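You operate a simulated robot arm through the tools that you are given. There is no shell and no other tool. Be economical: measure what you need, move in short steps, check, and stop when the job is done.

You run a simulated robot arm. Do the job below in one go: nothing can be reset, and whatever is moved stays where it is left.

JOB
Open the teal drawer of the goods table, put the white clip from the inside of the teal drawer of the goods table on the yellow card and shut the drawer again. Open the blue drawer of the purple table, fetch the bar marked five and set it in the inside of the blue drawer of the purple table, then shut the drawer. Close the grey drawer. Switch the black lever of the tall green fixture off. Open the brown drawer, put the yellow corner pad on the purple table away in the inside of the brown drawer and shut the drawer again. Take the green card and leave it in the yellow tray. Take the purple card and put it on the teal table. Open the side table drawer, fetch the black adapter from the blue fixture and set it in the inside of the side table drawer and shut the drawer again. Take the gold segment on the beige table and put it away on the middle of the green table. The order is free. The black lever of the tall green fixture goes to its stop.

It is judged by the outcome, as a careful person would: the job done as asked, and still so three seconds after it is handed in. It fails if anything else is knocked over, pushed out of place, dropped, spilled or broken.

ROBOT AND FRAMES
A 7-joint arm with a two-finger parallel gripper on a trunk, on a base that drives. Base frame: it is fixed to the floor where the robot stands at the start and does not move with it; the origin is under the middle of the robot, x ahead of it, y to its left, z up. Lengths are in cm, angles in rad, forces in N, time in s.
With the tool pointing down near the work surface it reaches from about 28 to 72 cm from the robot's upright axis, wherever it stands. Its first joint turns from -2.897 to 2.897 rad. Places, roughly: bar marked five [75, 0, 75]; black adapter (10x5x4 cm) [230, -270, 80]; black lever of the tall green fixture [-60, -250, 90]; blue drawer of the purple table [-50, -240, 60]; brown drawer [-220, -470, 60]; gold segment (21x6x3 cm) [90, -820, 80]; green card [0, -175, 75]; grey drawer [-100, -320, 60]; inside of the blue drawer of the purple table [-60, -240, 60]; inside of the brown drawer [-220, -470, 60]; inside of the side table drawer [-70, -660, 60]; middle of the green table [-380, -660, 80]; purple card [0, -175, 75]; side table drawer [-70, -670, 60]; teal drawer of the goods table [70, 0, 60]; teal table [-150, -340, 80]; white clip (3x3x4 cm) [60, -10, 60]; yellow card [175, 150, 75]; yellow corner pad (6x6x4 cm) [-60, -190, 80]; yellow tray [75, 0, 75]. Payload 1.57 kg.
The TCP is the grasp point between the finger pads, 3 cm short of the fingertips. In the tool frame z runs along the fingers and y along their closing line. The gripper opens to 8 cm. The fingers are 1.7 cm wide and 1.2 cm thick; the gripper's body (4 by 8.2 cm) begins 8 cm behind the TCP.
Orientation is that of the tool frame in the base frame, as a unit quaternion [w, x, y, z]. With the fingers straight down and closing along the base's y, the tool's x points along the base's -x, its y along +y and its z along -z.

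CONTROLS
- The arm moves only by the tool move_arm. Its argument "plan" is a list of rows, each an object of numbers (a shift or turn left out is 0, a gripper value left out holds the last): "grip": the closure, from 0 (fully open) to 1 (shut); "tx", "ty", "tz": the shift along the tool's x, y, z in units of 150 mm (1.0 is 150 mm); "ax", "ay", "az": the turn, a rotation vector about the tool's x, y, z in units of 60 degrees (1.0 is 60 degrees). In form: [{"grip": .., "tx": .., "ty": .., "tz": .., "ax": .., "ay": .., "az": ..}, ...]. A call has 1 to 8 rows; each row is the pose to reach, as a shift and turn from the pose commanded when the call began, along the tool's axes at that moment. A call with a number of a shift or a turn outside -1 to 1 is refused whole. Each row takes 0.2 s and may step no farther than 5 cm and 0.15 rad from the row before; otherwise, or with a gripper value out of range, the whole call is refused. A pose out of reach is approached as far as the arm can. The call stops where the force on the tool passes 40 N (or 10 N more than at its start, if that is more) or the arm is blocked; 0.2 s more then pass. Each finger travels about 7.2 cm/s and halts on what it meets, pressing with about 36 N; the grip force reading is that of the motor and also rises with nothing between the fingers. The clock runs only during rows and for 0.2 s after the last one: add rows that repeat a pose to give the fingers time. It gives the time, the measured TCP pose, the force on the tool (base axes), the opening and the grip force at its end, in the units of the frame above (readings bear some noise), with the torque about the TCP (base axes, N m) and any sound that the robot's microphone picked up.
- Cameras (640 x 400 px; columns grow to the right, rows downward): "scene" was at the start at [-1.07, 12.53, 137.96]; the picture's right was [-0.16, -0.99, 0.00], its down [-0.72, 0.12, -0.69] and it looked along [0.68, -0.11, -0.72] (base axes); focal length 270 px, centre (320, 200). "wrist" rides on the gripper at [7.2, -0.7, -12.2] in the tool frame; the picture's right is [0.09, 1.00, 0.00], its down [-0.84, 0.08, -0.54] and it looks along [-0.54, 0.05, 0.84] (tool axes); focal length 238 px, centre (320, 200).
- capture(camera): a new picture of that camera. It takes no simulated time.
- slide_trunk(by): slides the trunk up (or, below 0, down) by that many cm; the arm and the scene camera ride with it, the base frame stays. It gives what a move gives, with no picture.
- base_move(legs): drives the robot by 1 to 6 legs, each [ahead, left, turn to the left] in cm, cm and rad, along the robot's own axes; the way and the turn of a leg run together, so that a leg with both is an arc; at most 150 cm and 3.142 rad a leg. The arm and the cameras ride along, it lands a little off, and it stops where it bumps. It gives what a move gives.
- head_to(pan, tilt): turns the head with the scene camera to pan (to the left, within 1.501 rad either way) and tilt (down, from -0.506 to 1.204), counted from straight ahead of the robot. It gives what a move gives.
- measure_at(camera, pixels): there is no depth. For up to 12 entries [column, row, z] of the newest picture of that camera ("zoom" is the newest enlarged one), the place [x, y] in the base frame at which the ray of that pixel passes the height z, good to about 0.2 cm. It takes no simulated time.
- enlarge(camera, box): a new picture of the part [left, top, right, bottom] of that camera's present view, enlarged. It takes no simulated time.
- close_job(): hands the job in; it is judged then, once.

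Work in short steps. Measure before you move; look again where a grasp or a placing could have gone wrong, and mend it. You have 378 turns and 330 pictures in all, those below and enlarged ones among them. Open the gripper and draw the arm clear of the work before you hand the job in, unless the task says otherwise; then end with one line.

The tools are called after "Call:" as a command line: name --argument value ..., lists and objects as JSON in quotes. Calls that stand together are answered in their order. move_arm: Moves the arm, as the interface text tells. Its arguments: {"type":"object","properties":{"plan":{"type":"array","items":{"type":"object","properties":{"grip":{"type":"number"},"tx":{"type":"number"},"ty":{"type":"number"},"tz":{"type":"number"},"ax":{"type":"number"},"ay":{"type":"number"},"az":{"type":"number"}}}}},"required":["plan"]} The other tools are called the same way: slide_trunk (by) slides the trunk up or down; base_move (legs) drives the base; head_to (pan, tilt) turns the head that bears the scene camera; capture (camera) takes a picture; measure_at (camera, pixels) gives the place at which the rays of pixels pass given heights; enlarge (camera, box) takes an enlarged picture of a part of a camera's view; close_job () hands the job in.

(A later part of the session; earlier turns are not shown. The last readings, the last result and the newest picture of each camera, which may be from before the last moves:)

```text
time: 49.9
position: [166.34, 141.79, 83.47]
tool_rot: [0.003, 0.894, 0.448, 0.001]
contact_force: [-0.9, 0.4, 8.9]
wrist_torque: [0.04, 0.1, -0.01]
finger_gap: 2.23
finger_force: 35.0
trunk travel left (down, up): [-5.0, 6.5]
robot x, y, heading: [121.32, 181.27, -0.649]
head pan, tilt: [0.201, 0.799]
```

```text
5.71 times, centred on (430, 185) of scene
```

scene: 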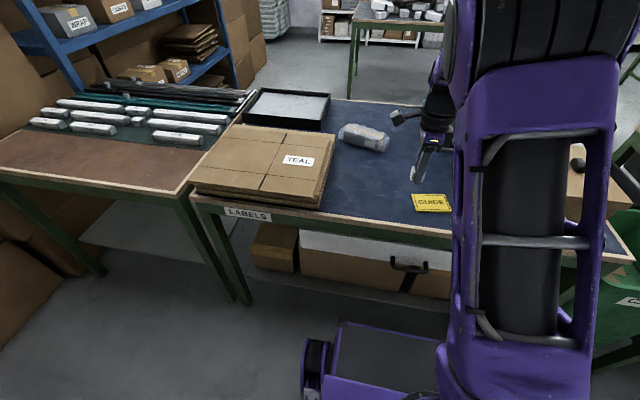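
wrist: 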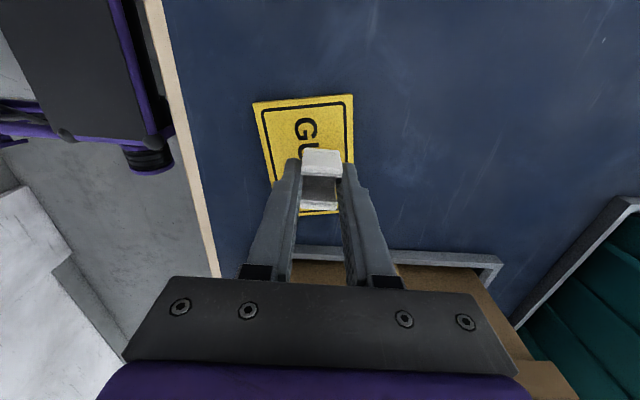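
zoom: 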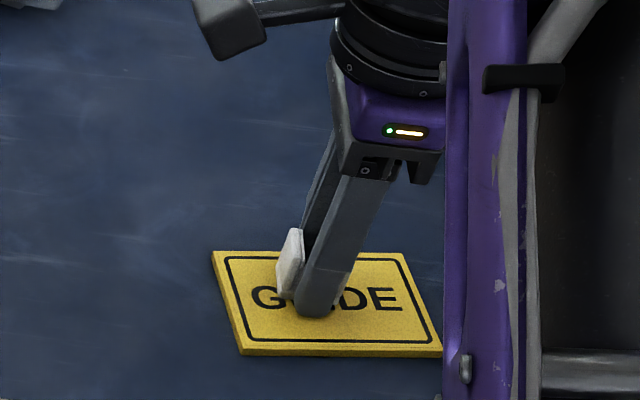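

Contact at 8.9 N: the clip is down on the card. I open and lift away.

Call:
move_arm --plan '[{"grip": 0.4}, {"grip": 0.4}, {"grip": 0.4}, {"tz": -0.1}, {"tz": -0.3}, {"tz": -0.6}, {"tz": -0.9}]'

Call:
enlarge --camera "scene" --box '[380, 150, 480, 220]'

Call:
capture --camera "wrist"

```text
time: 51.5
position: [166.18, 141.92, 96.83]
tool_rot: [0.002, 0.895, 0.447, 0.0]
contact_force: [-0.9, -0.1, -0.4]
wrist_torque: [0.0, 0.02, 0.0]
finger_gap: 4.82
finger_force: 0.0
trunk travel left (down, up): [-5.0, 6.5]
robot x, y, heading: [121.25, 181.19, -0.639]
head pan, tilt: [0.201, 0.799]
```

```text
5.71 times, centred on (430, 185) of scene
```

zoom: 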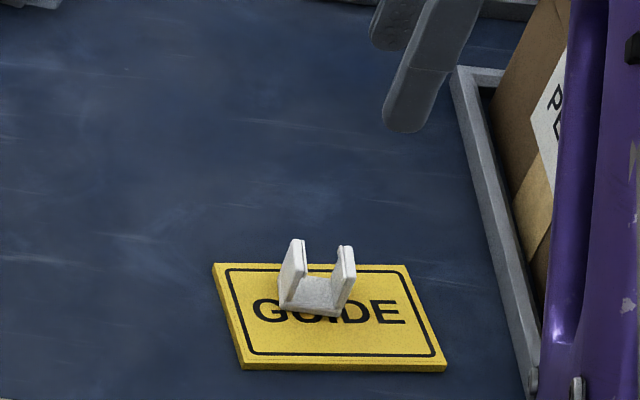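

```text
288 pictures are left
```

wrist: 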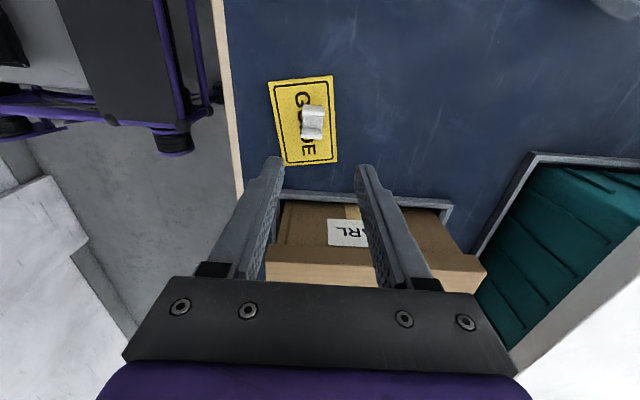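

The clip stands on the card. Now I drive back (14 cm back, ~182 cm right) to shut the teal drawer.

Call:
base_move --legs '[[-14, 0, 0], [0, -91, 0], [0, -91, 0]]'

Call:
head_to --pan 0 --tilt 0.85

Call:
capture --camera "scene"

Call:
capture --camera "wrist"

```text
time: 70.3
position: [46.37, 3.85, 96.93]
tool_rot: [0.003, 0.892, 0.452, 0.001]
contact_force: [-0.6, 0.0, -0.5]
wrist_torque: [0.04, 0.01, 0.02]
finger_gap: 4.78
finger_force: 0.0
trunk travel left (down, up): [-5.0, 6.5]
robot x, y, heading: [0.92, 42.65, -0.629]
head pan, tilt: [0.201, 0.799]
```

```text
time: 71.0
position: [46.42, 3.74, 96.94]
tool_rot: [0.003, 0.892, 0.451, 0.002]
contact_force: [0.5, 0.3, 0.0]
wrist_torque: [0.0, 0.03, -0.01]
finger_gap: 4.82
finger_force: 0.1
trunk travel left (down, up): [-5.0, 6.5]
robot x, y, heading: [1.13, 42.37, -0.633]
head pan, tilt: [0.0, 0.85]
```

```text
287 pictures are left
```

scene: 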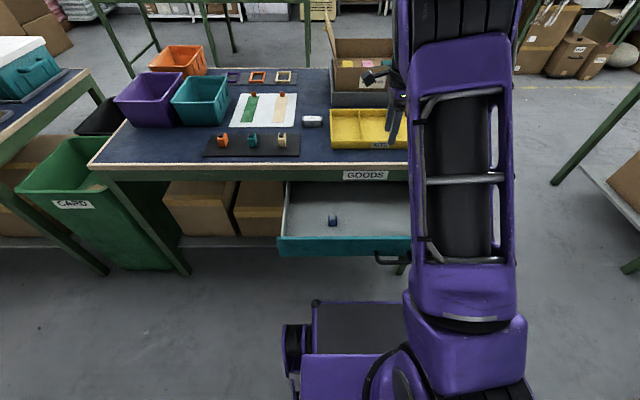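

```text
286 pictures are left
```

wrist: 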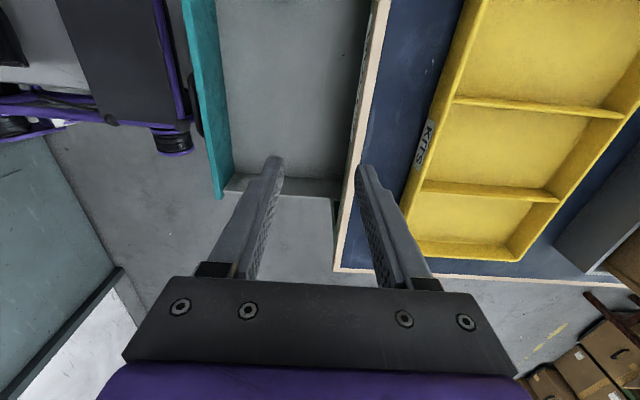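

I measure the drawer front's outer top edge (188,60),(212,170) and where the handle is (195,110).

Call:
measure_at --camera "wrist" --pixels '[[188, 60, 70], [212, 170, 70], [216, 196, 70], [197, 100, 65], [380, 40, 79], [345, 250, 79]]'

Call:
measure_at --camera "scene" --pixels '[[279, 238, 70], [405, 236, 70], [380, 260, 65], [330, 158, 79]]'

```text
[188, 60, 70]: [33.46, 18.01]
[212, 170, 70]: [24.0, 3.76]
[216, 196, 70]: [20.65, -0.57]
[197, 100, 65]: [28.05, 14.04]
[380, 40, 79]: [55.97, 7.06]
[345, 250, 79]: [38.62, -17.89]
```

```text
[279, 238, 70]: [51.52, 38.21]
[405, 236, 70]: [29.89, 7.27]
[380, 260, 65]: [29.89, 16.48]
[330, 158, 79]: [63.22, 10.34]
```

The face is at F≈16.5 (vs. edge 41), drawer centre L≈37. I back off 8 cm, then bring the shut, tilted gripper in front of the drawer face, left of the handle.

Call:
base_move --legs '[[-8, 0, 0]]'

Call:
move_arm --plan '[{"tx": 0.1, "ty": -0.2, "tz": 0.08, "ax": -0.1, "grip": 1.0}, {"tx": 0.2, "ty": -0.4, "tz": 0.16, "ax": -0.2}, {"tx": 0.3, "ty": -0.6, "tz": 0.24, "ax": -0.3}, {"tx": 0.4, "ty": -0.8, "tz": 0.32, "ax": -0.4}, {"tx": 0.487, "ty": -1.0, "tz": 0.4, "ax": -0.5}, {"tx": 0.487, "ty": -1.0, "tz": 0.4, "ax": -0.5}]'

Call:
capture --camera "wrist"

```text
time: 72.1
position: [40.09, 8.58, 96.83]
tool_rot: [0.003, 0.892, 0.451, 0.002]
contact_force: [1.2, 0.4, 0.0]
wrist_torque: [-0.01, 0.02, -0.01]
finger_gap: 4.79
finger_force: 0.1
trunk travel left (down, up): [-5.0, 6.5]
robot x, y, heading: [-5.43, 47.18, -0.635]
head pan, tilt: [0.0, 0.85]
```

```text
time: 73.5
position: [32.17, 23.29, 90.91]
tool_rot: [0.233, 0.861, 0.436, 0.118]
contact_force: [-0.1, 0.4, 0.7]
wrist_torque: [0.02, -0.03, -0.01]
finger_gap: 0.0
finger_force: 21.6
trunk travel left (down, up): [-5.0, 6.5]
robot x, y, heading: [-5.73, 47.64, -0.631]
head pan, tilt: [0.0, 0.85]
```

```text
285 pictures are left
```

wrist: 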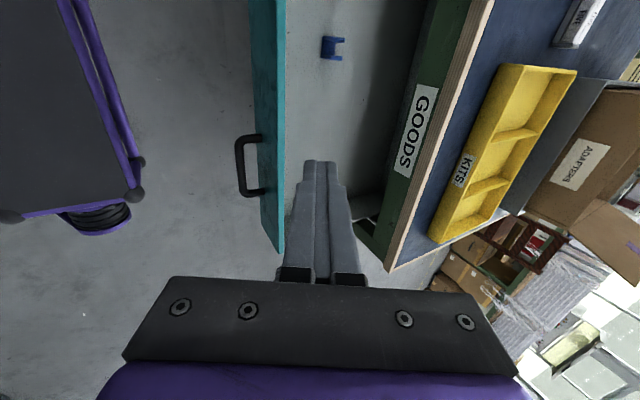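

TCP is at F≈12, L≈38. I descend in front of the face to z≈69.

Call:
move_arm --plan '[{"ty": -0.058, "tz": -0.033}, {"ty": -0.186, "tz": 0.188}, {"ty": -0.314, "tz": 0.41}, {"ty": -0.441, "tz": 0.631}]'

Call:
move_arm --plan '[{"ty": -0.12, "tz": 0.208}, {"ty": -0.24, "tz": 0.416}, {"ty": -0.35, "tz": 0.606}]'

Call:
capture --camera "wrist"

Call:
enlarge --camera "scene" --box '[240, 150, 480, 300]'

```text
time: 74.5
position: [31.43, 23.74, 79.21]
tool_rot: [0.233, 0.861, 0.435, 0.119]
contact_force: [-0.3, 0.7, -1.1]
wrist_torque: [-0.01, -0.03, -0.01]
finger_gap: 0.01
finger_force: 21.5
trunk travel left (down, up): [-5.0, 6.5]
robot x, y, heading: [-5.31, 47.52, -0.636]
head pan, tilt: [0.0, 0.85]
```

```text
time: 75.3
position: [31.47, 23.75, 68.67]
tool_rot: [0.234, 0.861, 0.435, 0.118]
contact_force: [0.6, 0.6, -0.1]
wrist_torque: [0.02, 0.0, 0.02]
finger_gap: 0.0
finger_force: 20.6
trunk travel left (down, up): [-5.0, 6.5]
robot x, y, heading: [-5.37, 47.31, -0.635]
head pan, tilt: [0.0, 0.85]
```

```text
284 pictures are left
```

wrist: 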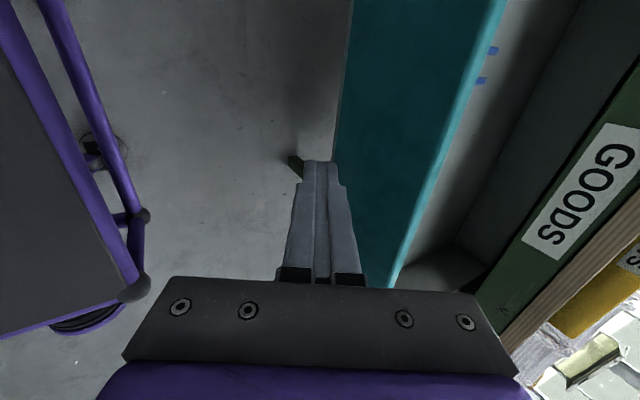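

```text
2.67 times, centred on (360, 225) of scene
```

zoom: 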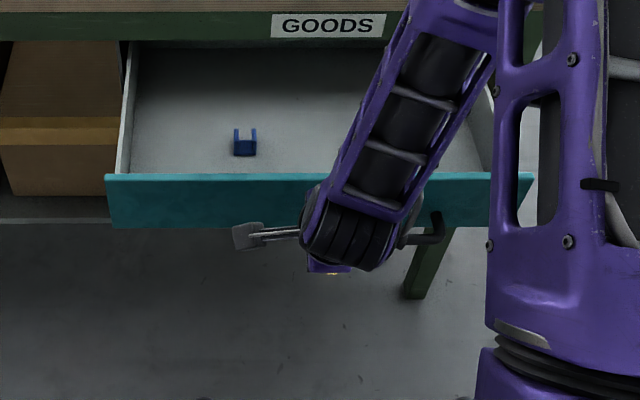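

The shut fingers are in front of the face. I push straight forward 15 cm.

Call:
move_arm --plan '[{"ty": 0.11, "tz": 0.063}, {"ty": 0.22, "tz": 0.127}, {"ty": 0.34, "tz": 0.196}, {"ty": 0.47, "tz": 0.271}, {"ty": 0.6, "tz": 0.346}, {"ty": 0.73, "tz": 0.421}, {"ty": 0.866, "tz": 0.5}]'

Call:
move_arm --plan '[{"ty": 0.11, "tz": 0.063}, {"ty": 0.22, "tz": 0.127}, {"ty": 0.34, "tz": 0.196}, {"ty": 0.45, "tz": 0.26}, {"ty": 0.55, "tz": 0.317}]'

Call:
enlarge --camera "scene" --box '[240, 130, 480, 280]'

```text
time: 76.9
position: [43.86, 14.78, 68.92]
tool_rot: [0.233, 0.861, 0.436, 0.119]
contact_force: [0.7, 0.0, 0.3]
wrist_torque: [0.01, -0.01, 0.01]
finger_gap: 0.0
finger_force: 21.2
trunk travel left (down, up): [-5.0, 6.5]
robot x, y, heading: [-5.41, 47.29, -0.634]
head pan, tilt: [0.0, 0.85]
```

```text
time: 78.1
position: [51.29, 9.23, 68.93]
tool_rot: [0.234, 0.861, 0.435, 0.119]
contact_force: [1.1, 0.3, 0.4]
wrist_torque: [0.02, 0.0, -0.04]
finger_gap: 0.0
finger_force: 21.0
trunk travel left (down, up): [-5.0, 6.5]
robot x, y, heading: [-5.3, 47.56, -0.637]
head pan, tilt: [0.0, 0.85]
```

```text
2.67 times, centred on (360, 205) of scene
```

zoom: 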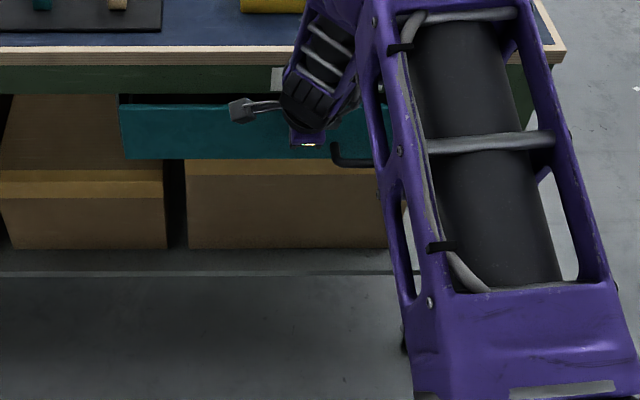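

Nearly shut; I push on in small steps until it stops.

Call:
move_arm --plan '[{"ty": 0.058, "tz": 0.033}, {"ty": 0.115, "tz": 0.067}, {"ty": 0.173, "tz": 0.1}, {"ty": 0.202, "tz": 0.117}, {"ty": 0.231, "tz": 0.133}, {"ty": 0.26, "tz": 0.15}]'

Call:
enlarge --camera "scene" --box '[240, 130, 480, 280]'

```text
time: 78.8
position: [52.75, 8.01, 68.89]
tool_rot: [0.228, 0.863, 0.437, 0.116]
contact_force: [-17.7, 12.0, 21.1]
wrist_torque: [0.0, -0.03, 0.01]
finger_gap: 0.01
finger_force: 21.7
trunk travel left (down, up): [-5.0, 6.5]
robot x, y, heading: [-5.26, 47.71, -0.635]
head pan, tilt: [0.0, 0.85]
stopped in row 3: the force on the tool passed its limit at 54 N (the readings are from after the stop); the commanded pose is now the measured one
```

```text
2.67 times, centred on (360, 205) of scene
```

zoom: 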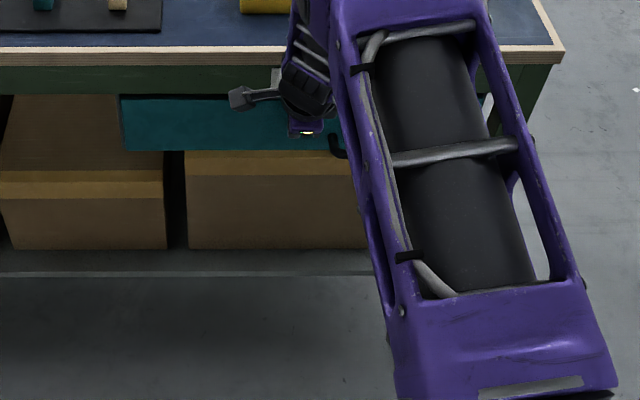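

It met firm resistance; it looks shut. I withdraw 8 cm and verify.

Call:
move_arm --plan '[{"ty": -0.115, "tz": -0.067}, {"ty": -0.29, "tz": -0.167}, {"ty": -0.48, "tz": -0.4}, {"ty": -0.6, "tz": -0.7}, {"ty": -0.6, "tz": -0.95}]'

Call:
enlarge --camera "scene" --box '[240, 130, 420, 242]'

Call:
capture --camera "wrist"

```text
time: 80.0
position: [40.87, 16.71, 76.48]
tool_rot: [0.226, 0.863, 0.437, 0.116]
contact_force: [0.9, 0.5, -0.1]
wrist_torque: [-0.02, 0.0, 0.0]
finger_gap: 0.0
finger_force: 22.2
trunk travel left (down, up): [-5.0, 6.5]
robot x, y, heading: [-5.3, 47.74, -0.637]
head pan, tilt: [0.0, 0.85]
```

```text
3.56 times, centred on (330, 186) of scene
```

zoom: 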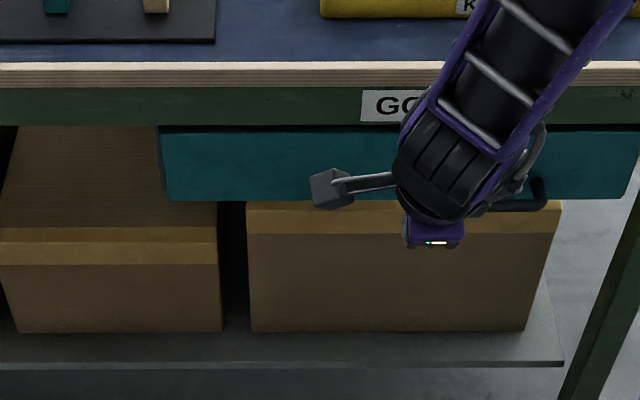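

```text
279 pictures are left
```

wrist: 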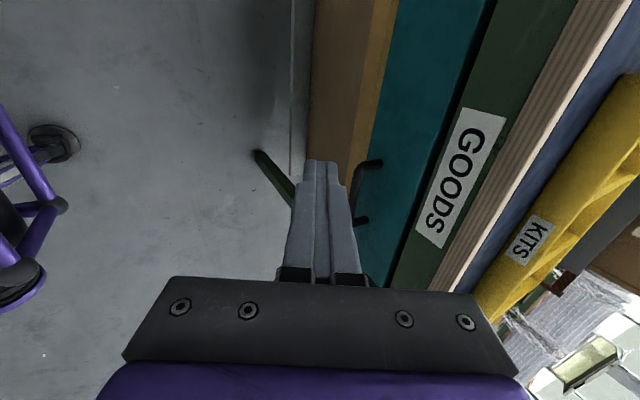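

The teal drawer is shut again. Next the FIVE bar: I raise and straighten the arm, then drive left 20 cm and ahead 28 cm.

Call:
move_arm --plan '[{"tz": -0.2, "ty": 0.115, "ax": 0.12}, {"tz": -0.4, "ty": 0.23, "ax": 0.24}, {"tz": -0.6, "ty": 0.35, "ax": 0.36}, {"tz": -0.8, "ty": 0.46, "ax": 0.487}, {"tz": -0.8, "ty": 0.46, "ax": 0.487}]'

Call:
move_arm --plan '[{"tz": -0.3, "grip": 0.2}, {"tz": -0.6}, {"tz": -0.9}]'

Call:
base_move --legs '[[0, 20, 0], [22, 0, 0]]'

Call:
capture --camera "scene"

Call:
capture --camera "wrist"

```text
time: 81.2
position: [40.96, 16.69, 90.45]
tool_rot: [0.002, 0.892, 0.452, 0.001]
contact_force: [0.0, 0.6, 0.0]
wrist_torque: [0.03, 0.03, 0.0]
finger_gap: 0.01
finger_force: 21.0
trunk travel left (down, up): [-5.0, 6.5]
robot x, y, heading: [-5.47, 47.44, -0.636]
head pan, tilt: [0.0, 0.85]
```

```text
time: 82.0
position: [40.92, 16.77, 103.88]
tool_rot: [0.002, 0.892, 0.452, 0.002]
contact_force: [-0.3, 0.2, 0.1]
wrist_torque: [0.0, -0.04, 0.01]
finger_gap: 6.4
finger_force: 0.2
trunk travel left (down, up): [-5.0, 6.5]
robot x, y, heading: [-5.45, 47.31, -0.633]
head pan, tilt: [0.0, 0.85]
```

```text
time: 85.9
position: [70.38, 19.77, 103.89]
tool_rot: [0.003, 0.892, 0.451, 0.002]
contact_force: [0.1, 0.1, 0.3]
wrist_torque: [0.0, 0.0, -0.02]
finger_gap: 6.42
finger_force: 0.0
trunk travel left (down, up): [-5.0, 6.5]
robot x, y, heading: [24.13, 50.69, -0.636]
head pan, tilt: [0.0, 0.85]
```

```text
278 pictures are left
```

scene: 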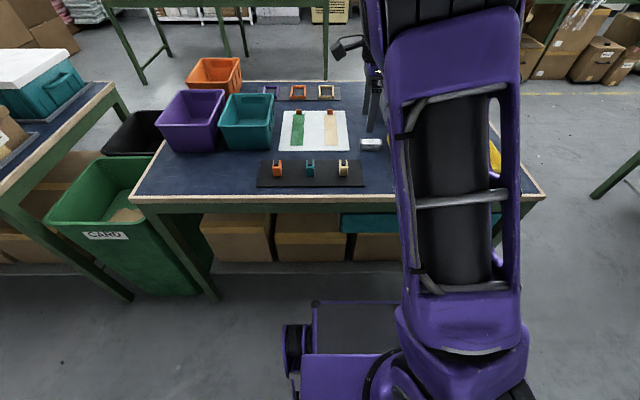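

```text
277 pictures are left
```

wrist: 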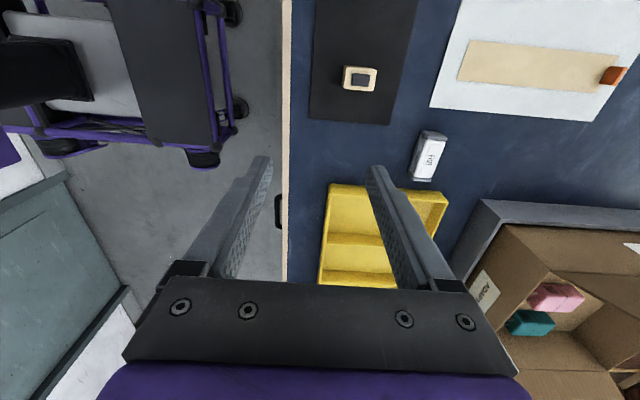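

The bar is at wrist (429,156) and scene (371,144). I measure with two heights.

Call:
enlarge --camera "wrist" --box '[389, 126, 469, 186]'

Call:
measure_at --camera "wrist" --pixels '[[429, 156, 79], [429, 156, 81], [429, 156, 83], [285, 100, 79]]'

Call:
measure_at --camera "scene" --pixels '[[371, 144, 79], [371, 144, 81], [371, 144, 83], [358, 302, 25], [358, 302, 35]]'

```text
6.67 times, centred on (429, 156) of wrist
```

zoom: 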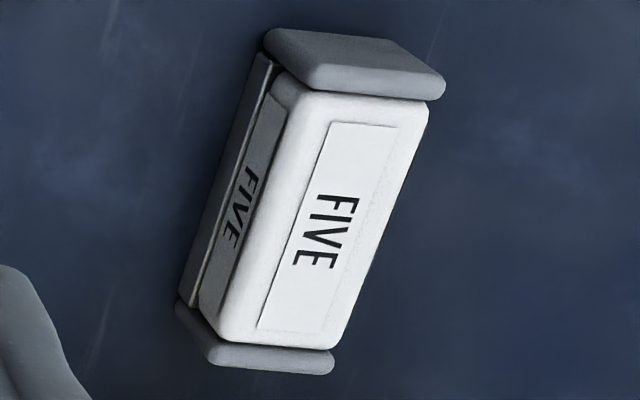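

```text
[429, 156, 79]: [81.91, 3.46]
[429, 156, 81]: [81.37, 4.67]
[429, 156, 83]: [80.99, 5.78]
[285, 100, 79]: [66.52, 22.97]
```

```text
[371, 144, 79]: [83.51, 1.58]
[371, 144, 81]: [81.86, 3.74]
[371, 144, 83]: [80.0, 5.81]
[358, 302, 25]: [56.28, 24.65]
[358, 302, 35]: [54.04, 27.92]
```

The bar's top is at about (81,5.1), z≈82.7 – 73 cm out, slightly too far. I drive 8 cm ahead and then move the tool above it.

Call:
base_move --legs '[[8, 0, 0]]'

Call:
move_arm --plan '[{"tx": -0.12, "ty": 0.2, "grip": 0.35}, {"tx": -0.24, "ty": 0.4}, {"tx": -0.36, "ty": 0.627}, {"tx": -0.36, "ty": 0.627, "tz": 0.3}, {"tx": -0.36, "ty": 0.627, "tz": 0.6}]'

Call:
capture --camera "wrist"

```text
time: 87.0
position: [76.76, 14.97, 104.0]
tool_rot: [0.003, 0.892, 0.451, 0.003]
contact_force: [-0.1, -0.6, 0.6]
wrist_torque: [0.03, -0.03, 0.0]
finger_gap: 6.44
finger_force: 0.1
trunk travel left (down, up): [-5.0, 6.5]
robot x, y, heading: [30.61, 45.81, -0.638]
head pan, tilt: [0.0, 0.85]
```

```text
time: 88.2
position: [81.22, 5.12, 94.82]
tool_rot: [0.002, 0.893, 0.451, 0.002]
contact_force: [-0.4, 0.2, 0.1]
wrist_torque: [0.02, -0.01, -0.03]
finger_gap: 5.2
finger_force: 0.0
trunk travel left (down, up): [-5.0, 6.5]
robot x, y, heading: [30.3, 46.12, -0.64]
head pan, tilt: [0.0, 0.85]
```

```text
275 pictures are left
```

wrist: 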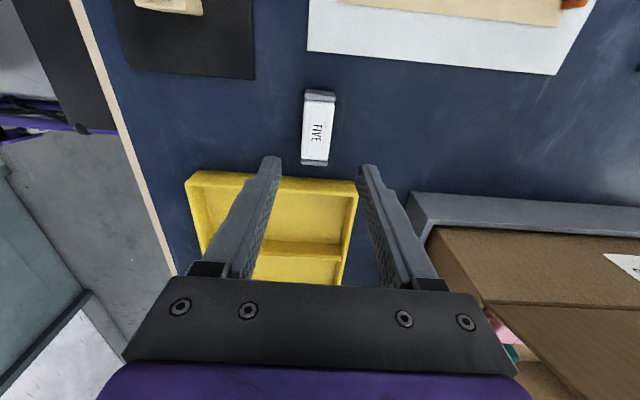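

I measure the bar centre (318,128), its ends, and the neighbouring grey bin's corner (412,193).

Call:
measure_at --camera "wrist" --pixels '[[318, 128, 82.7], [318, 128, 81], [319, 97, 82.5], [315, 161, 82.5], [412, 193, 85], [430, 230, 90]]'

Call:
enlarge --camera "wrist" --box '[270, 80, 370, 180]'

```text
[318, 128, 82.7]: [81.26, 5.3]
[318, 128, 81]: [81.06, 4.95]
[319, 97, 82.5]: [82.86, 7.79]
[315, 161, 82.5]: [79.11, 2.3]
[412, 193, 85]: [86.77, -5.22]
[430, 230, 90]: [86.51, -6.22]
```

```text
4.00 times, centred on (320, 130) of wrist
```

zoom: 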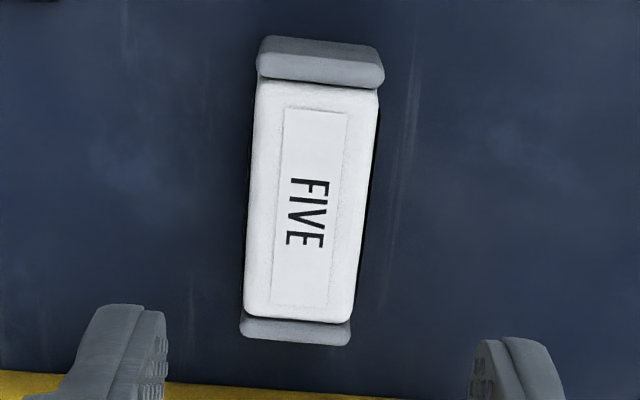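

TCP is right over the bar. I descend to z≈84.6 (tips ~1 cm below the bar's top) and close.

Call:
move_arm --plan '[{"tz": 0.25}, {"tz": 0.5}, {"tz": 0.62}, {"tz": 0.685}, {"tz": 0.685, "grip": 1.0}, {"tz": 0.685, "grip": 1.0}, {"tz": 0.685, "grip": 1.0}]'

Call:
capture --camera "wrist"

Call:
enlarge --camera "scene" --box '[330, 90, 430, 160]'

```text
time: 89.8
position: [81.37, 5.2, 84.69]
tool_rot: [0.002, 0.893, 0.451, 0.003]
contact_force: [0.1, 0.4, 0.2]
wrist_torque: [-0.03, 0.03, 0.0]
finger_gap: 3.0
finger_force: 36.2
trunk travel left (down, up): [-5.0, 6.5]
robot x, y, heading: [30.77, 46.27, -0.635]
head pan, tilt: [0.0, 0.85]
```

```text
273 pictures are left
```

wrist: 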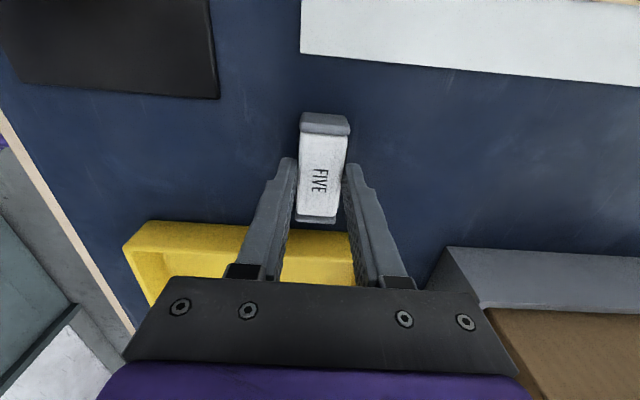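

```text
5.71 times, centred on (380, 125) of scene
```

zoom: 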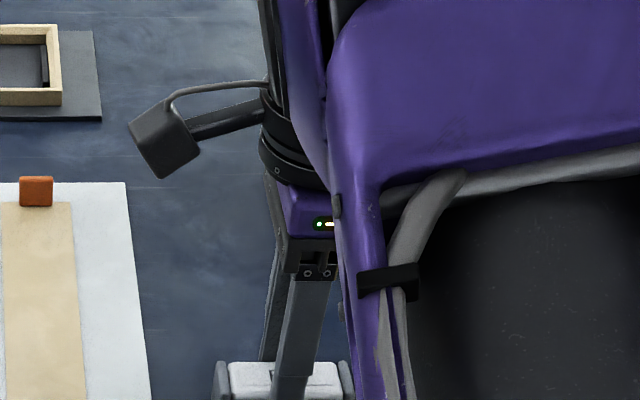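

Holding 3.0 cm. I lift 6 cm and check that only the bar comes up.

Call:
move_arm --plan '[{"tz": -0.05}, {"tz": -0.12}, {"tz": -0.25}, {"tz": -0.4}]'

Call:
capture --camera "wrist"

Call:
enlarge --camera "scene" --box '[330, 90, 430, 160]'

```text
time: 90.8
position: [81.12, 5.03, 90.81]
tool_rot: [0.003, 0.892, 0.451, 0.002]
contact_force: [-1.0, 0.4, -0.4]
wrist_torque: [-0.02, 0.03, -0.02]
finger_gap: 2.98
finger_force: 36.0
trunk travel left (down, up): [-5.0, 6.5]
robot x, y, heading: [30.72, 46.23, -0.636]
head pan, tilt: [0.0, 0.85]
```

```text
271 pictures are left
```

wrist: 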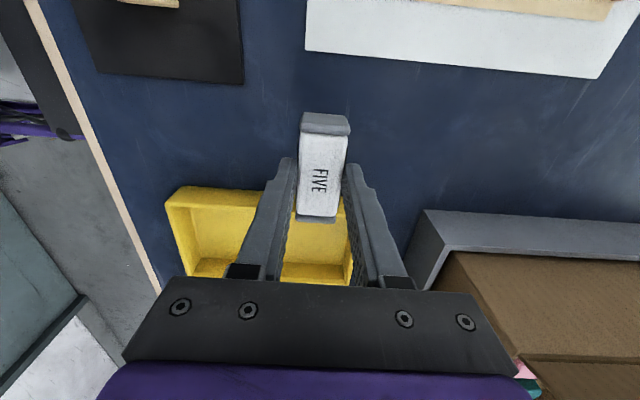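

```text
5.71 times, centred on (380, 125) of scene
```

zoom: 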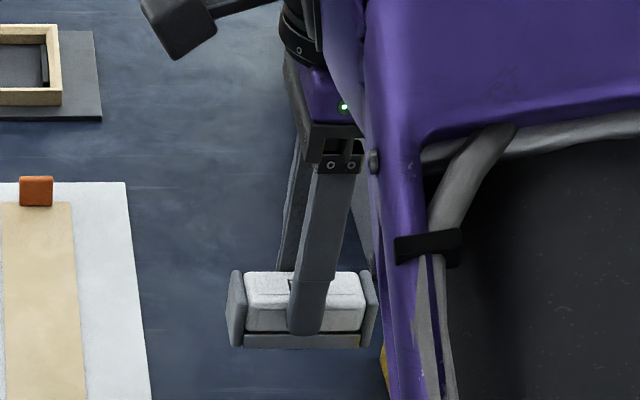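

The bar is one piece with its grey cap frame; it's held well. I raise and retract, back off, and look toward the purple table (around (-50,-240)).

Call:
move_arm --plan '[{"tz": -0.2}, {"tz": -0.4}, {"tz": -0.6}, {"tz": -0.7, "ty": -0.25}, {"tz": -0.7, "ty": -0.55}, {"tz": -0.7, "ty": -0.85}, {"tz": -0.7, "ty": -1.0}]'

Call:
base_move --legs '[[-45, 0, 0], [0, 0, -0.9]]'

Call:
head_to --pan 0.3 --tilt 0.4

Call:
capture --camera "scene"

Call:
head_to --pan -0.8 --tilt 0.4

Call:
capture --camera "scene"

```text
time: 92.3
position: [69.07, 14.11, 101.09]
tool_rot: [0.002, 0.892, 0.452, 0.001]
contact_force: [0.4, -0.6, -1.0]
wrist_torque: [-0.01, 0.01, -0.06]
finger_gap: 2.97
finger_force: 35.9
trunk travel left (down, up): [-5.0, 6.5]
robot x, y, heading: [30.53, 46.02, -0.639]
head pan, tilt: [0.0, 0.85]
```

```text
time: 96.0
position: [27.3, 34.44, 101.1]
tool_rot: [0.003, 0.927, 0.374, 0.001]
contact_force: [0.1, 0.6, -0.8]
wrist_torque: [0.02, 0.01, -0.04]
finger_gap: 2.96
finger_force: 36.1
trunk travel left (down, up): [-5.0, 6.5]
robot x, y, heading: [-5.77, 72.03, -0.804]
head pan, tilt: [0.0, 0.85]
stopped in leg 2: the robot was blocked; the commanded pose is now the measured one
```

```text
time: 96.9
position: [27.3, 34.36, 101.11]
tool_rot: [0.004, 0.928, 0.374, 0.003]
contact_force: [-0.5, 0.6, 0.3]
wrist_torque: [0.02, 0.0, 0.02]
finger_gap: 2.98
finger_force: 36.1
trunk travel left (down, up): [-5.0, 6.5]
robot x, y, heading: [-5.49, 72.02, -0.801]
head pan, tilt: [0.3, 0.4]
```

```text
269 pictures are left
```

scene: 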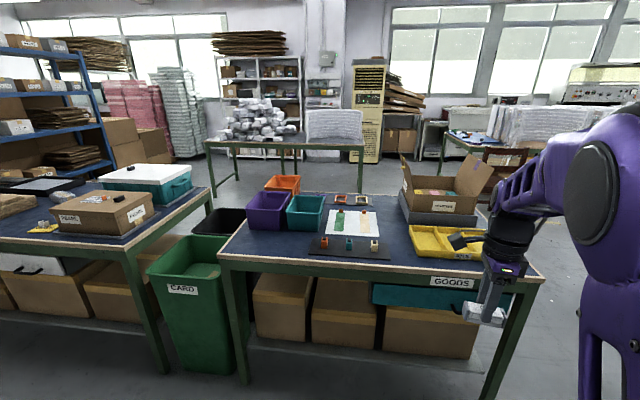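

```text
time: 98.2
position: [27.23, 34.43, 101.11]
tool_rot: [0.003, 0.928, 0.373, 0.003]
contact_force: [-1.0, -0.2, 0.6]
wrist_torque: [-0.04, -0.04, -0.02]
finger_gap: 2.95
finger_force: 35.7
trunk travel left (down, up): [-5.0, 6.5]
robot x, y, heading: [-5.81, 72.31, -0.802]
head pan, tilt: [-0.799, 0.4]
```

```text
268 pictures are left
```

scene: 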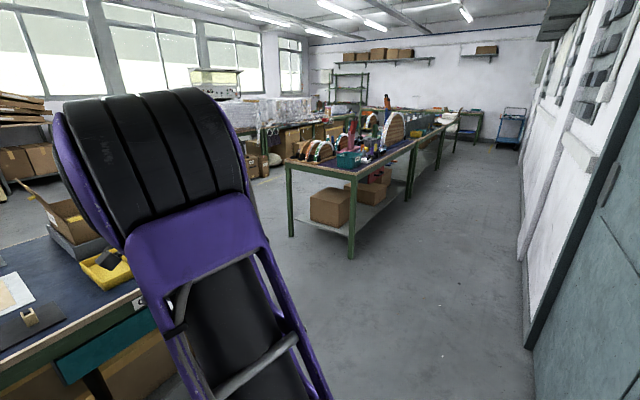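

The turn was blocked by the wall behind. The purple table is ahead-right: I measure its corners (285,163), (352,178), floor legs (290,236), (350,258), and wall base (525,350).

Call:
measure_at --camera "scene" --pixels '[[285, 162, 79], [353, 178, 79], [413, 140, 79], [350, 258, 0], [291, 236, 0], [407, 200, 0], [527, 350, 0], [522, 260, 0], [435, 168, 0], [350, 157, 82]]'

Call:
enlarge --camera "scene" --box '[270, 80, 470, 205]'

```text
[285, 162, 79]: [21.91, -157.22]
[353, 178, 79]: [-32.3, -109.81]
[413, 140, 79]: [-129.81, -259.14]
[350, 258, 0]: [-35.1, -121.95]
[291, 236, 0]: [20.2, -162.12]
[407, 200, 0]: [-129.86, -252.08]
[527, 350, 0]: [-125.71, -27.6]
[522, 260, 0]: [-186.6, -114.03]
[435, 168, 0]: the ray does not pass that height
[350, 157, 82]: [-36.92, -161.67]
```

```text
3.20 times, centred on (370, 142) of scene
```

zoom: 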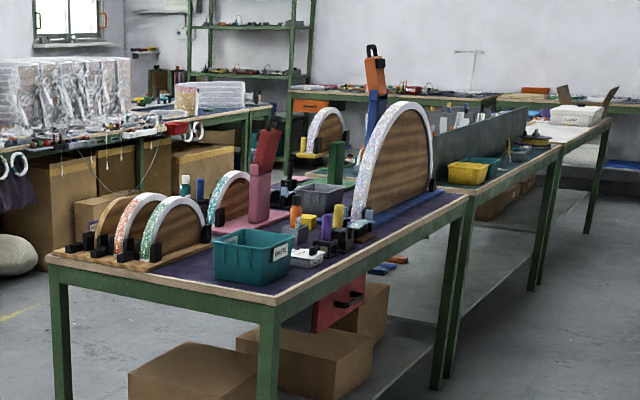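

The purple table lies at L≈-107 and beyond, its back side (where the blue drawer, lever and cards are) faces the room middle. I straighten, move ahead 22 and right ~105 to the gap between the tables, then look through.

Call:
base_move --legs '[[0, 0, 0.165], [22, 0, 0], [0, -105, 0]]'

Call:
head_to --pan -0.5 --tilt 0.5

Call:
capture --camera "scene"

Call:
head_to --pan 0.2 --tilt 0.5

Call:
capture --camera "scene"

```text
time: 110.5
position: [-11.5, -56.67, 101.07]
tool_rot: [0.002, 0.893, 0.449, 0.003]
contact_force: [0.0, -0.4, -0.6]
wrist_torque: [0.0, 0.01, 0.03]
finger_gap: 2.97
finger_force: 36.2
trunk travel left (down, up): [-5.0, 6.5]
robot x, y, heading: [-49.8, -24.88, -0.638]
head pan, tilt: [-0.799, 0.4]
```

```text
time: 111.3
position: [-11.52, -56.74, 101.03]
tool_rot: [0.003, 0.893, 0.45, 0.002]
contact_force: [0.2, 0.3, 0.1]
wrist_torque: [-0.02, -0.01, -0.01]
finger_gap: 2.98
finger_force: 35.4
trunk travel left (down, up): [-5.0, 6.5]
robot x, y, heading: [-49.98, -24.75, -0.639]
head pan, tilt: [-0.499, 0.499]
```

```text
266 pictures are left
```

scene: 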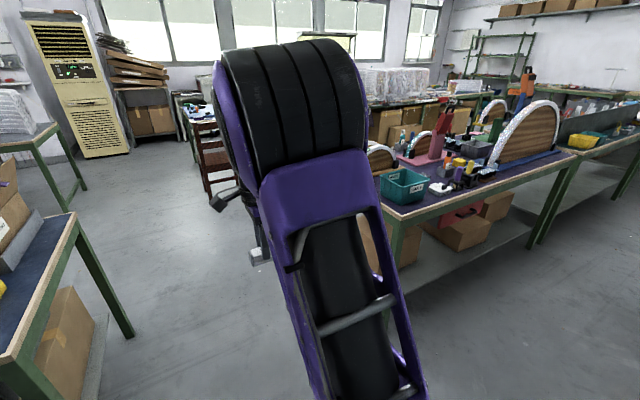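

```text
time: 112.4
position: [-11.71, -56.83, 101.16]
tool_rot: [0.003, 0.893, 0.449, 0.002]
contact_force: [0.8, 0.2, -0.2]
wrist_torque: [0.02, 0.04, 0.0]
finger_gap: 2.95
finger_force: 35.8
trunk travel left (down, up): [-5.0, 6.5]
robot x, y, heading: [-50.08, -24.53, -0.641]
head pan, tilt: [0.201, 0.499]
```

```text
265 pictures are left
```

scene: 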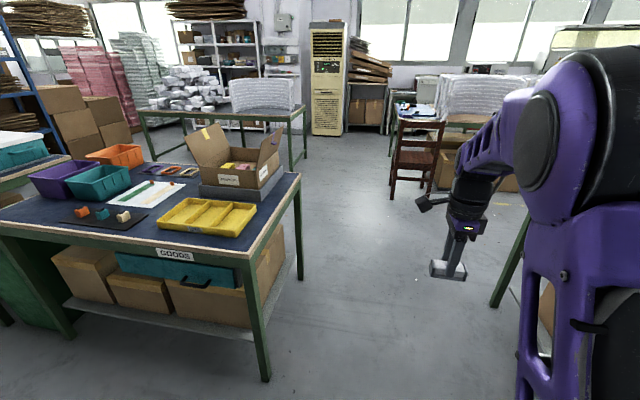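

The gap ahead is free up to the chair. I measure obstacle feet: goods legs (266,378),(301,280), chair legs (391,196),(425,210), purple table leg from before.

Call:
measure_at --camera "scene" --pixels '[[266, 378, 0], [301, 280, 0], [391, 196, 0], [425, 212, 0], [442, 190, 0], [497, 303, 0]]'

```text
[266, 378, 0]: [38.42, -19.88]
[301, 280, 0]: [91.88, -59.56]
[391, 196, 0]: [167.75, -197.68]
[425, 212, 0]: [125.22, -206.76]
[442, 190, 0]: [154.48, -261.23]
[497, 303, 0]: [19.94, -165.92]
```

Passage is wide enough (L from -119 to +7). I drive to F≈140 and turn right by π to face the purple table's back side.

Call:
base_move --legs '[[85, 0, 0], [80, -3, 0], [0, 0, -1.57], [0, 0, -1.57]]'

Call:
head_to --pan 0.5 --tilt 0.5

Call:
capture --camera "scene"

Call:
head_to --pan 1.3 --tilt 0.45

Call:
capture --camera "scene"

```text
time: 128.6
position: [41.95, -93.98, 101.03]
tool_rot: [-0.003, -0.447, 0.895, 0.002]
contact_force: [-0.4, 0.1, 0.0]
wrist_torque: [0.02, 0.03, -0.02]
finger_gap: 3.0
finger_force: 36.5
trunk travel left (down, up): [-5.0, 6.5]
robot x, y, heading: [80.11, -126.19, 2.499]
head pan, tilt: [0.201, 0.499]
```

```text
time: 129.4
position: [42.05, -94.05, 101.21]
tool_rot: [-0.002, -0.447, 0.895, 0.002]
contact_force: [0.3, -0.5, 0.6]
wrist_torque: [0.01, -0.01, 0.01]
finger_gap: 2.97
finger_force: 35.9
trunk travel left (down, up): [-5.0, 6.5]
robot x, y, heading: [80.02, -125.93, 2.498]
head pan, tilt: [0.499, 0.499]
```

```text
264 pictures are left
```

scene: 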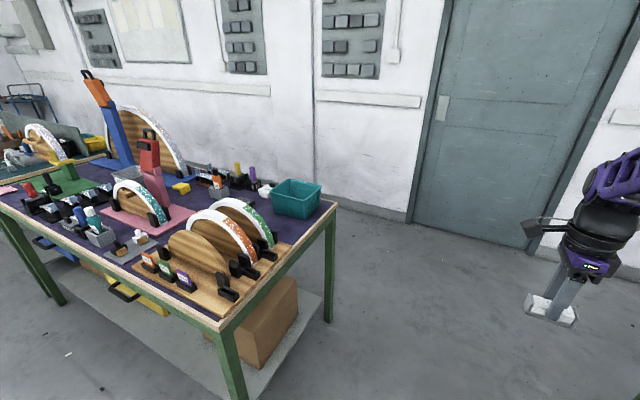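

```text
time: 130.6
position: [42.18, -93.96, 101.17]
tool_rot: [-0.003, -0.447, 0.895, 0.004]
contact_force: [0.8, -0.2, 0.2]
wrist_torque: [0.01, 0.02, 0.02]
finger_gap: 2.96
finger_force: 36.1
trunk travel left (down, up): [-5.0, 6.5]
robot x, y, heading: [80.77, -125.93, 2.497]
head pan, tilt: [1.3, 0.45]
```

```text
263 pictures are left
```

scene: 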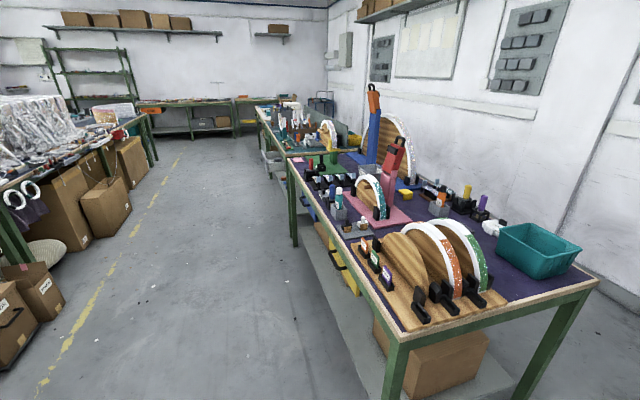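

I enlarge the purple table from here.

Call:
enlarge --camera "scene" --box '[280, 140, 500, 330]'

Call:
measure_at --camera "scene" --pixels '[[388, 340, 79], [597, 282, 79], [288, 160, 79], [10, 262, 0], [62, 250, 0], [80, 300, 0], [35, 340, 0], [292, 245, 0]]'

```text
2.11 times, centred on (390, 235) of scene
```

zoom: 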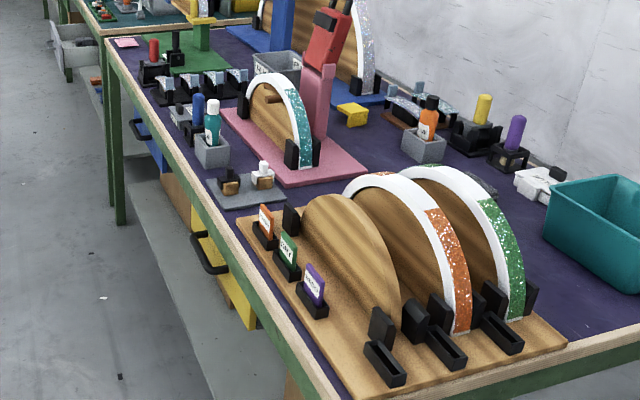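

```text
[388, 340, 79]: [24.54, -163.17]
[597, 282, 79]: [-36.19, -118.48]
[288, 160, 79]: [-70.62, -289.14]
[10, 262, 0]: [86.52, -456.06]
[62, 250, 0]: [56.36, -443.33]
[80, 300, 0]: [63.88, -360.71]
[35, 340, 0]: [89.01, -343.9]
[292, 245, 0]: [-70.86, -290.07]
```

I look for a temporary spot for the bar: the free mat strip between the wooden plate and the teal bin near scene (535,292).

Call:
measure_at --camera "scene" --pixels '[[505, 298, 79], [540, 292, 79], [530, 275, 79], [575, 275, 79], [406, 336, 80], [361, 245, 82], [374, 260, 82], [386, 275, 82], [335, 280, 60], [405, 193, 81]]'

Call:
enlarge --camera "scene" --box '[440, 220, 620, 340]'

```text
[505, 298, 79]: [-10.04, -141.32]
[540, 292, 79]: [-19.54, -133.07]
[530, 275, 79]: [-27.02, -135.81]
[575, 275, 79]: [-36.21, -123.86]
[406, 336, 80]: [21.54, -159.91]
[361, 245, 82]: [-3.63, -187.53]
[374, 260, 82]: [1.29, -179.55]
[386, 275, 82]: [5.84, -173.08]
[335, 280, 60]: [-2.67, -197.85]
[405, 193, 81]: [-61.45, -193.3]
```

```text
3.33 times, centred on (530, 280) of scene
```

zoom: 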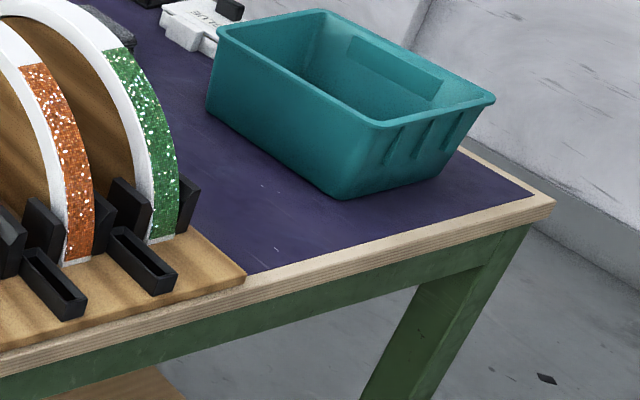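

There is a free spot there but far in. I first back off and strafe along the back side to in front of the drawers, then look for a closer free spot.

Call:
base_move --legs '[[-32, 0, 0], [0, 75, 0], [0, 70, 0]]'

Call:
head_to --pan 0.25 --tilt 0.7

Call:
capture --camera "scene"

Call:
capture --camera "wrist"

```text
time: 146.8
position: [-19.65, -230.69, 101.04]
tool_rot: [-0.002, -0.448, 0.894, 0.002]
contact_force: [-0.4, -0.1, -0.9]
wrist_torque: [0.02, 0.01, 0.01]
finger_gap: 2.94
finger_force: 36.0
trunk travel left (down, up): [-5.0, 6.5]
robot x, y, heading: [18.63, -262.77, 2.494]
head pan, tilt: [1.3, 0.45]
```

```text
time: 148.1
position: [-19.67, -230.62, 101.09]
tool_rot: [-0.003, -0.448, 0.894, 0.003]
contact_force: [0.3, -0.3, -0.1]
wrist_torque: [0.02, 0.03, -0.03]
finger_gap: 2.95
finger_force: 36.1
trunk travel left (down, up): [-5.0, 6.5]
robot x, y, heading: [18.63, -262.7, 2.499]
head pan, tilt: [0.25, 0.7]
```

```text
260 pictures are left
```

scene: 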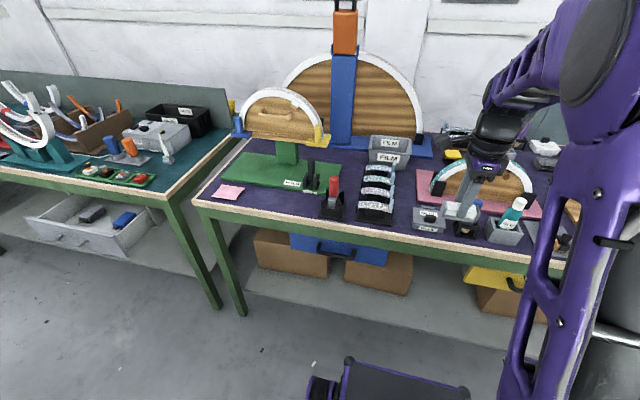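

```text
259 pictures are left
```

wrist: 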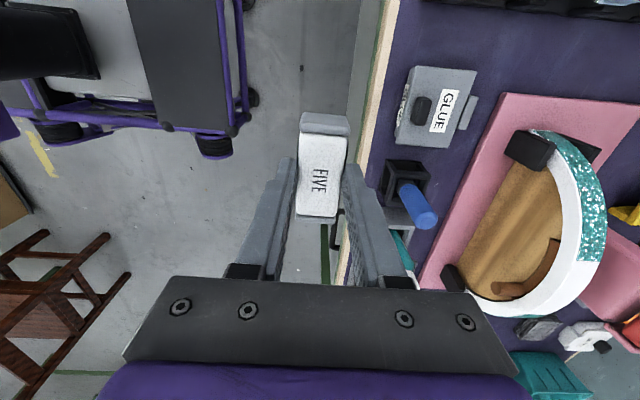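

Very useful view: blue drawer handle at (337,248), grey open drawer left, and a free strip of mat at (280,206). I enlarge and measure.

Call:
enlarge --camera "scene" --box '[190, 130, 430, 280]'

Call:
enlarge --camera "scene" --box '[0, 60, 240, 260]'

Call:
measure_at --camera "scene" --pixels '[[280, 204, 79], [245, 196, 79], [320, 215, 79], [196, 205, 79], [320, 245, 63], [355, 252, 63], [320, 226, 79], [290, 196, 79]]'

```text
2.67 times, centred on (310, 205) of scene
```

zoom: 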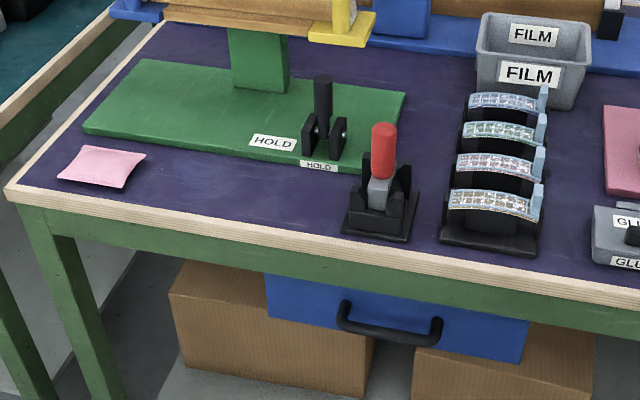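

```text
2.00 times, centred on (120, 160) of scene
```

zoom: 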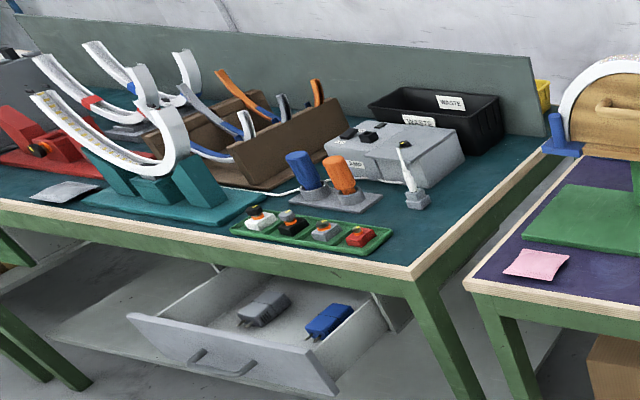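

```text
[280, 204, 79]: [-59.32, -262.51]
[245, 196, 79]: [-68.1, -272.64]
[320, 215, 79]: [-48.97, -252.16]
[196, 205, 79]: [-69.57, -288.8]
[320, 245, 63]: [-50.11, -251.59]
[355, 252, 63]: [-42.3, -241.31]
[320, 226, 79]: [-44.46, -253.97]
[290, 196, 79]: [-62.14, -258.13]
```

The free strip is around (-59,-262), 7 cm in from the edge; the lever is the black one on the green HOLD plate. I drive left 33 cm and check with the wrist.

Call:
base_move --legs '[[0, 33, 0]]'

Call:
capture --camera "wrist"

Call:
capture --camera "scene"

```text
time: 151.8
position: [-39.24, -257.02, 101.07]
tool_rot: [-0.002, -0.449, 0.894, 0.003]
contact_force: [-0.5, 0.7, -0.2]
wrist_torque: [-0.02, -0.02, -0.02]
finger_gap: 2.98
finger_force: 36.2
trunk travel left (down, up): [-5.0, 6.5]
robot x, y, heading: [-0.79, -288.8, 2.502]
head pan, tilt: [0.25, 0.7]
```

```text
256 pictures are left
```

wrist: 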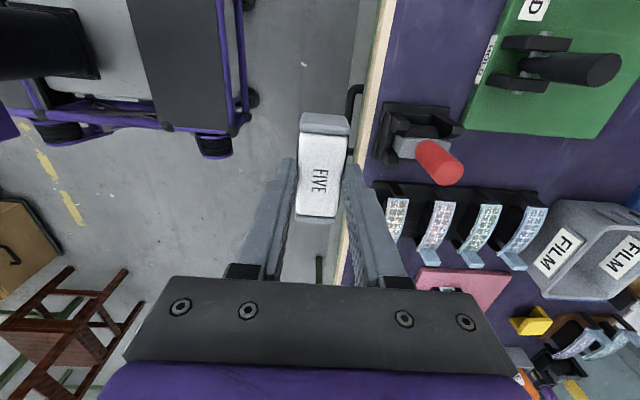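

```text
255 pictures are left
```

scene: 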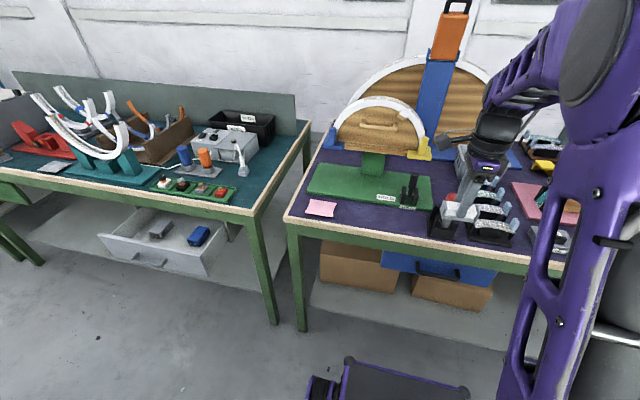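

Free area in the wrist view is around (430,45); I measure the free strip's limits in both views.

Call:
measure_at --camera "wrist" --pixels '[[430, 45, 79], [385, 103, 79], [385, 45, 79], [470, 90, 80], [458, 110, 79]]'

Call:
measure_at --camera "scene" --pixels '[[380, 220, 79], [338, 216, 79], [425, 232, 79], [380, 236, 79], [390, 208, 80]]'

```text
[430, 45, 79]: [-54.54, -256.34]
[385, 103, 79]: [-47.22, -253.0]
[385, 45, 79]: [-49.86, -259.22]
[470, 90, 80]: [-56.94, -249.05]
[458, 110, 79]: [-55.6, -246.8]
```

```text
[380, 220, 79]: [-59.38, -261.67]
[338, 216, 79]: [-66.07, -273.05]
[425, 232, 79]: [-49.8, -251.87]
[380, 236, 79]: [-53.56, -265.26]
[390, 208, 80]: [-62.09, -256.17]
```

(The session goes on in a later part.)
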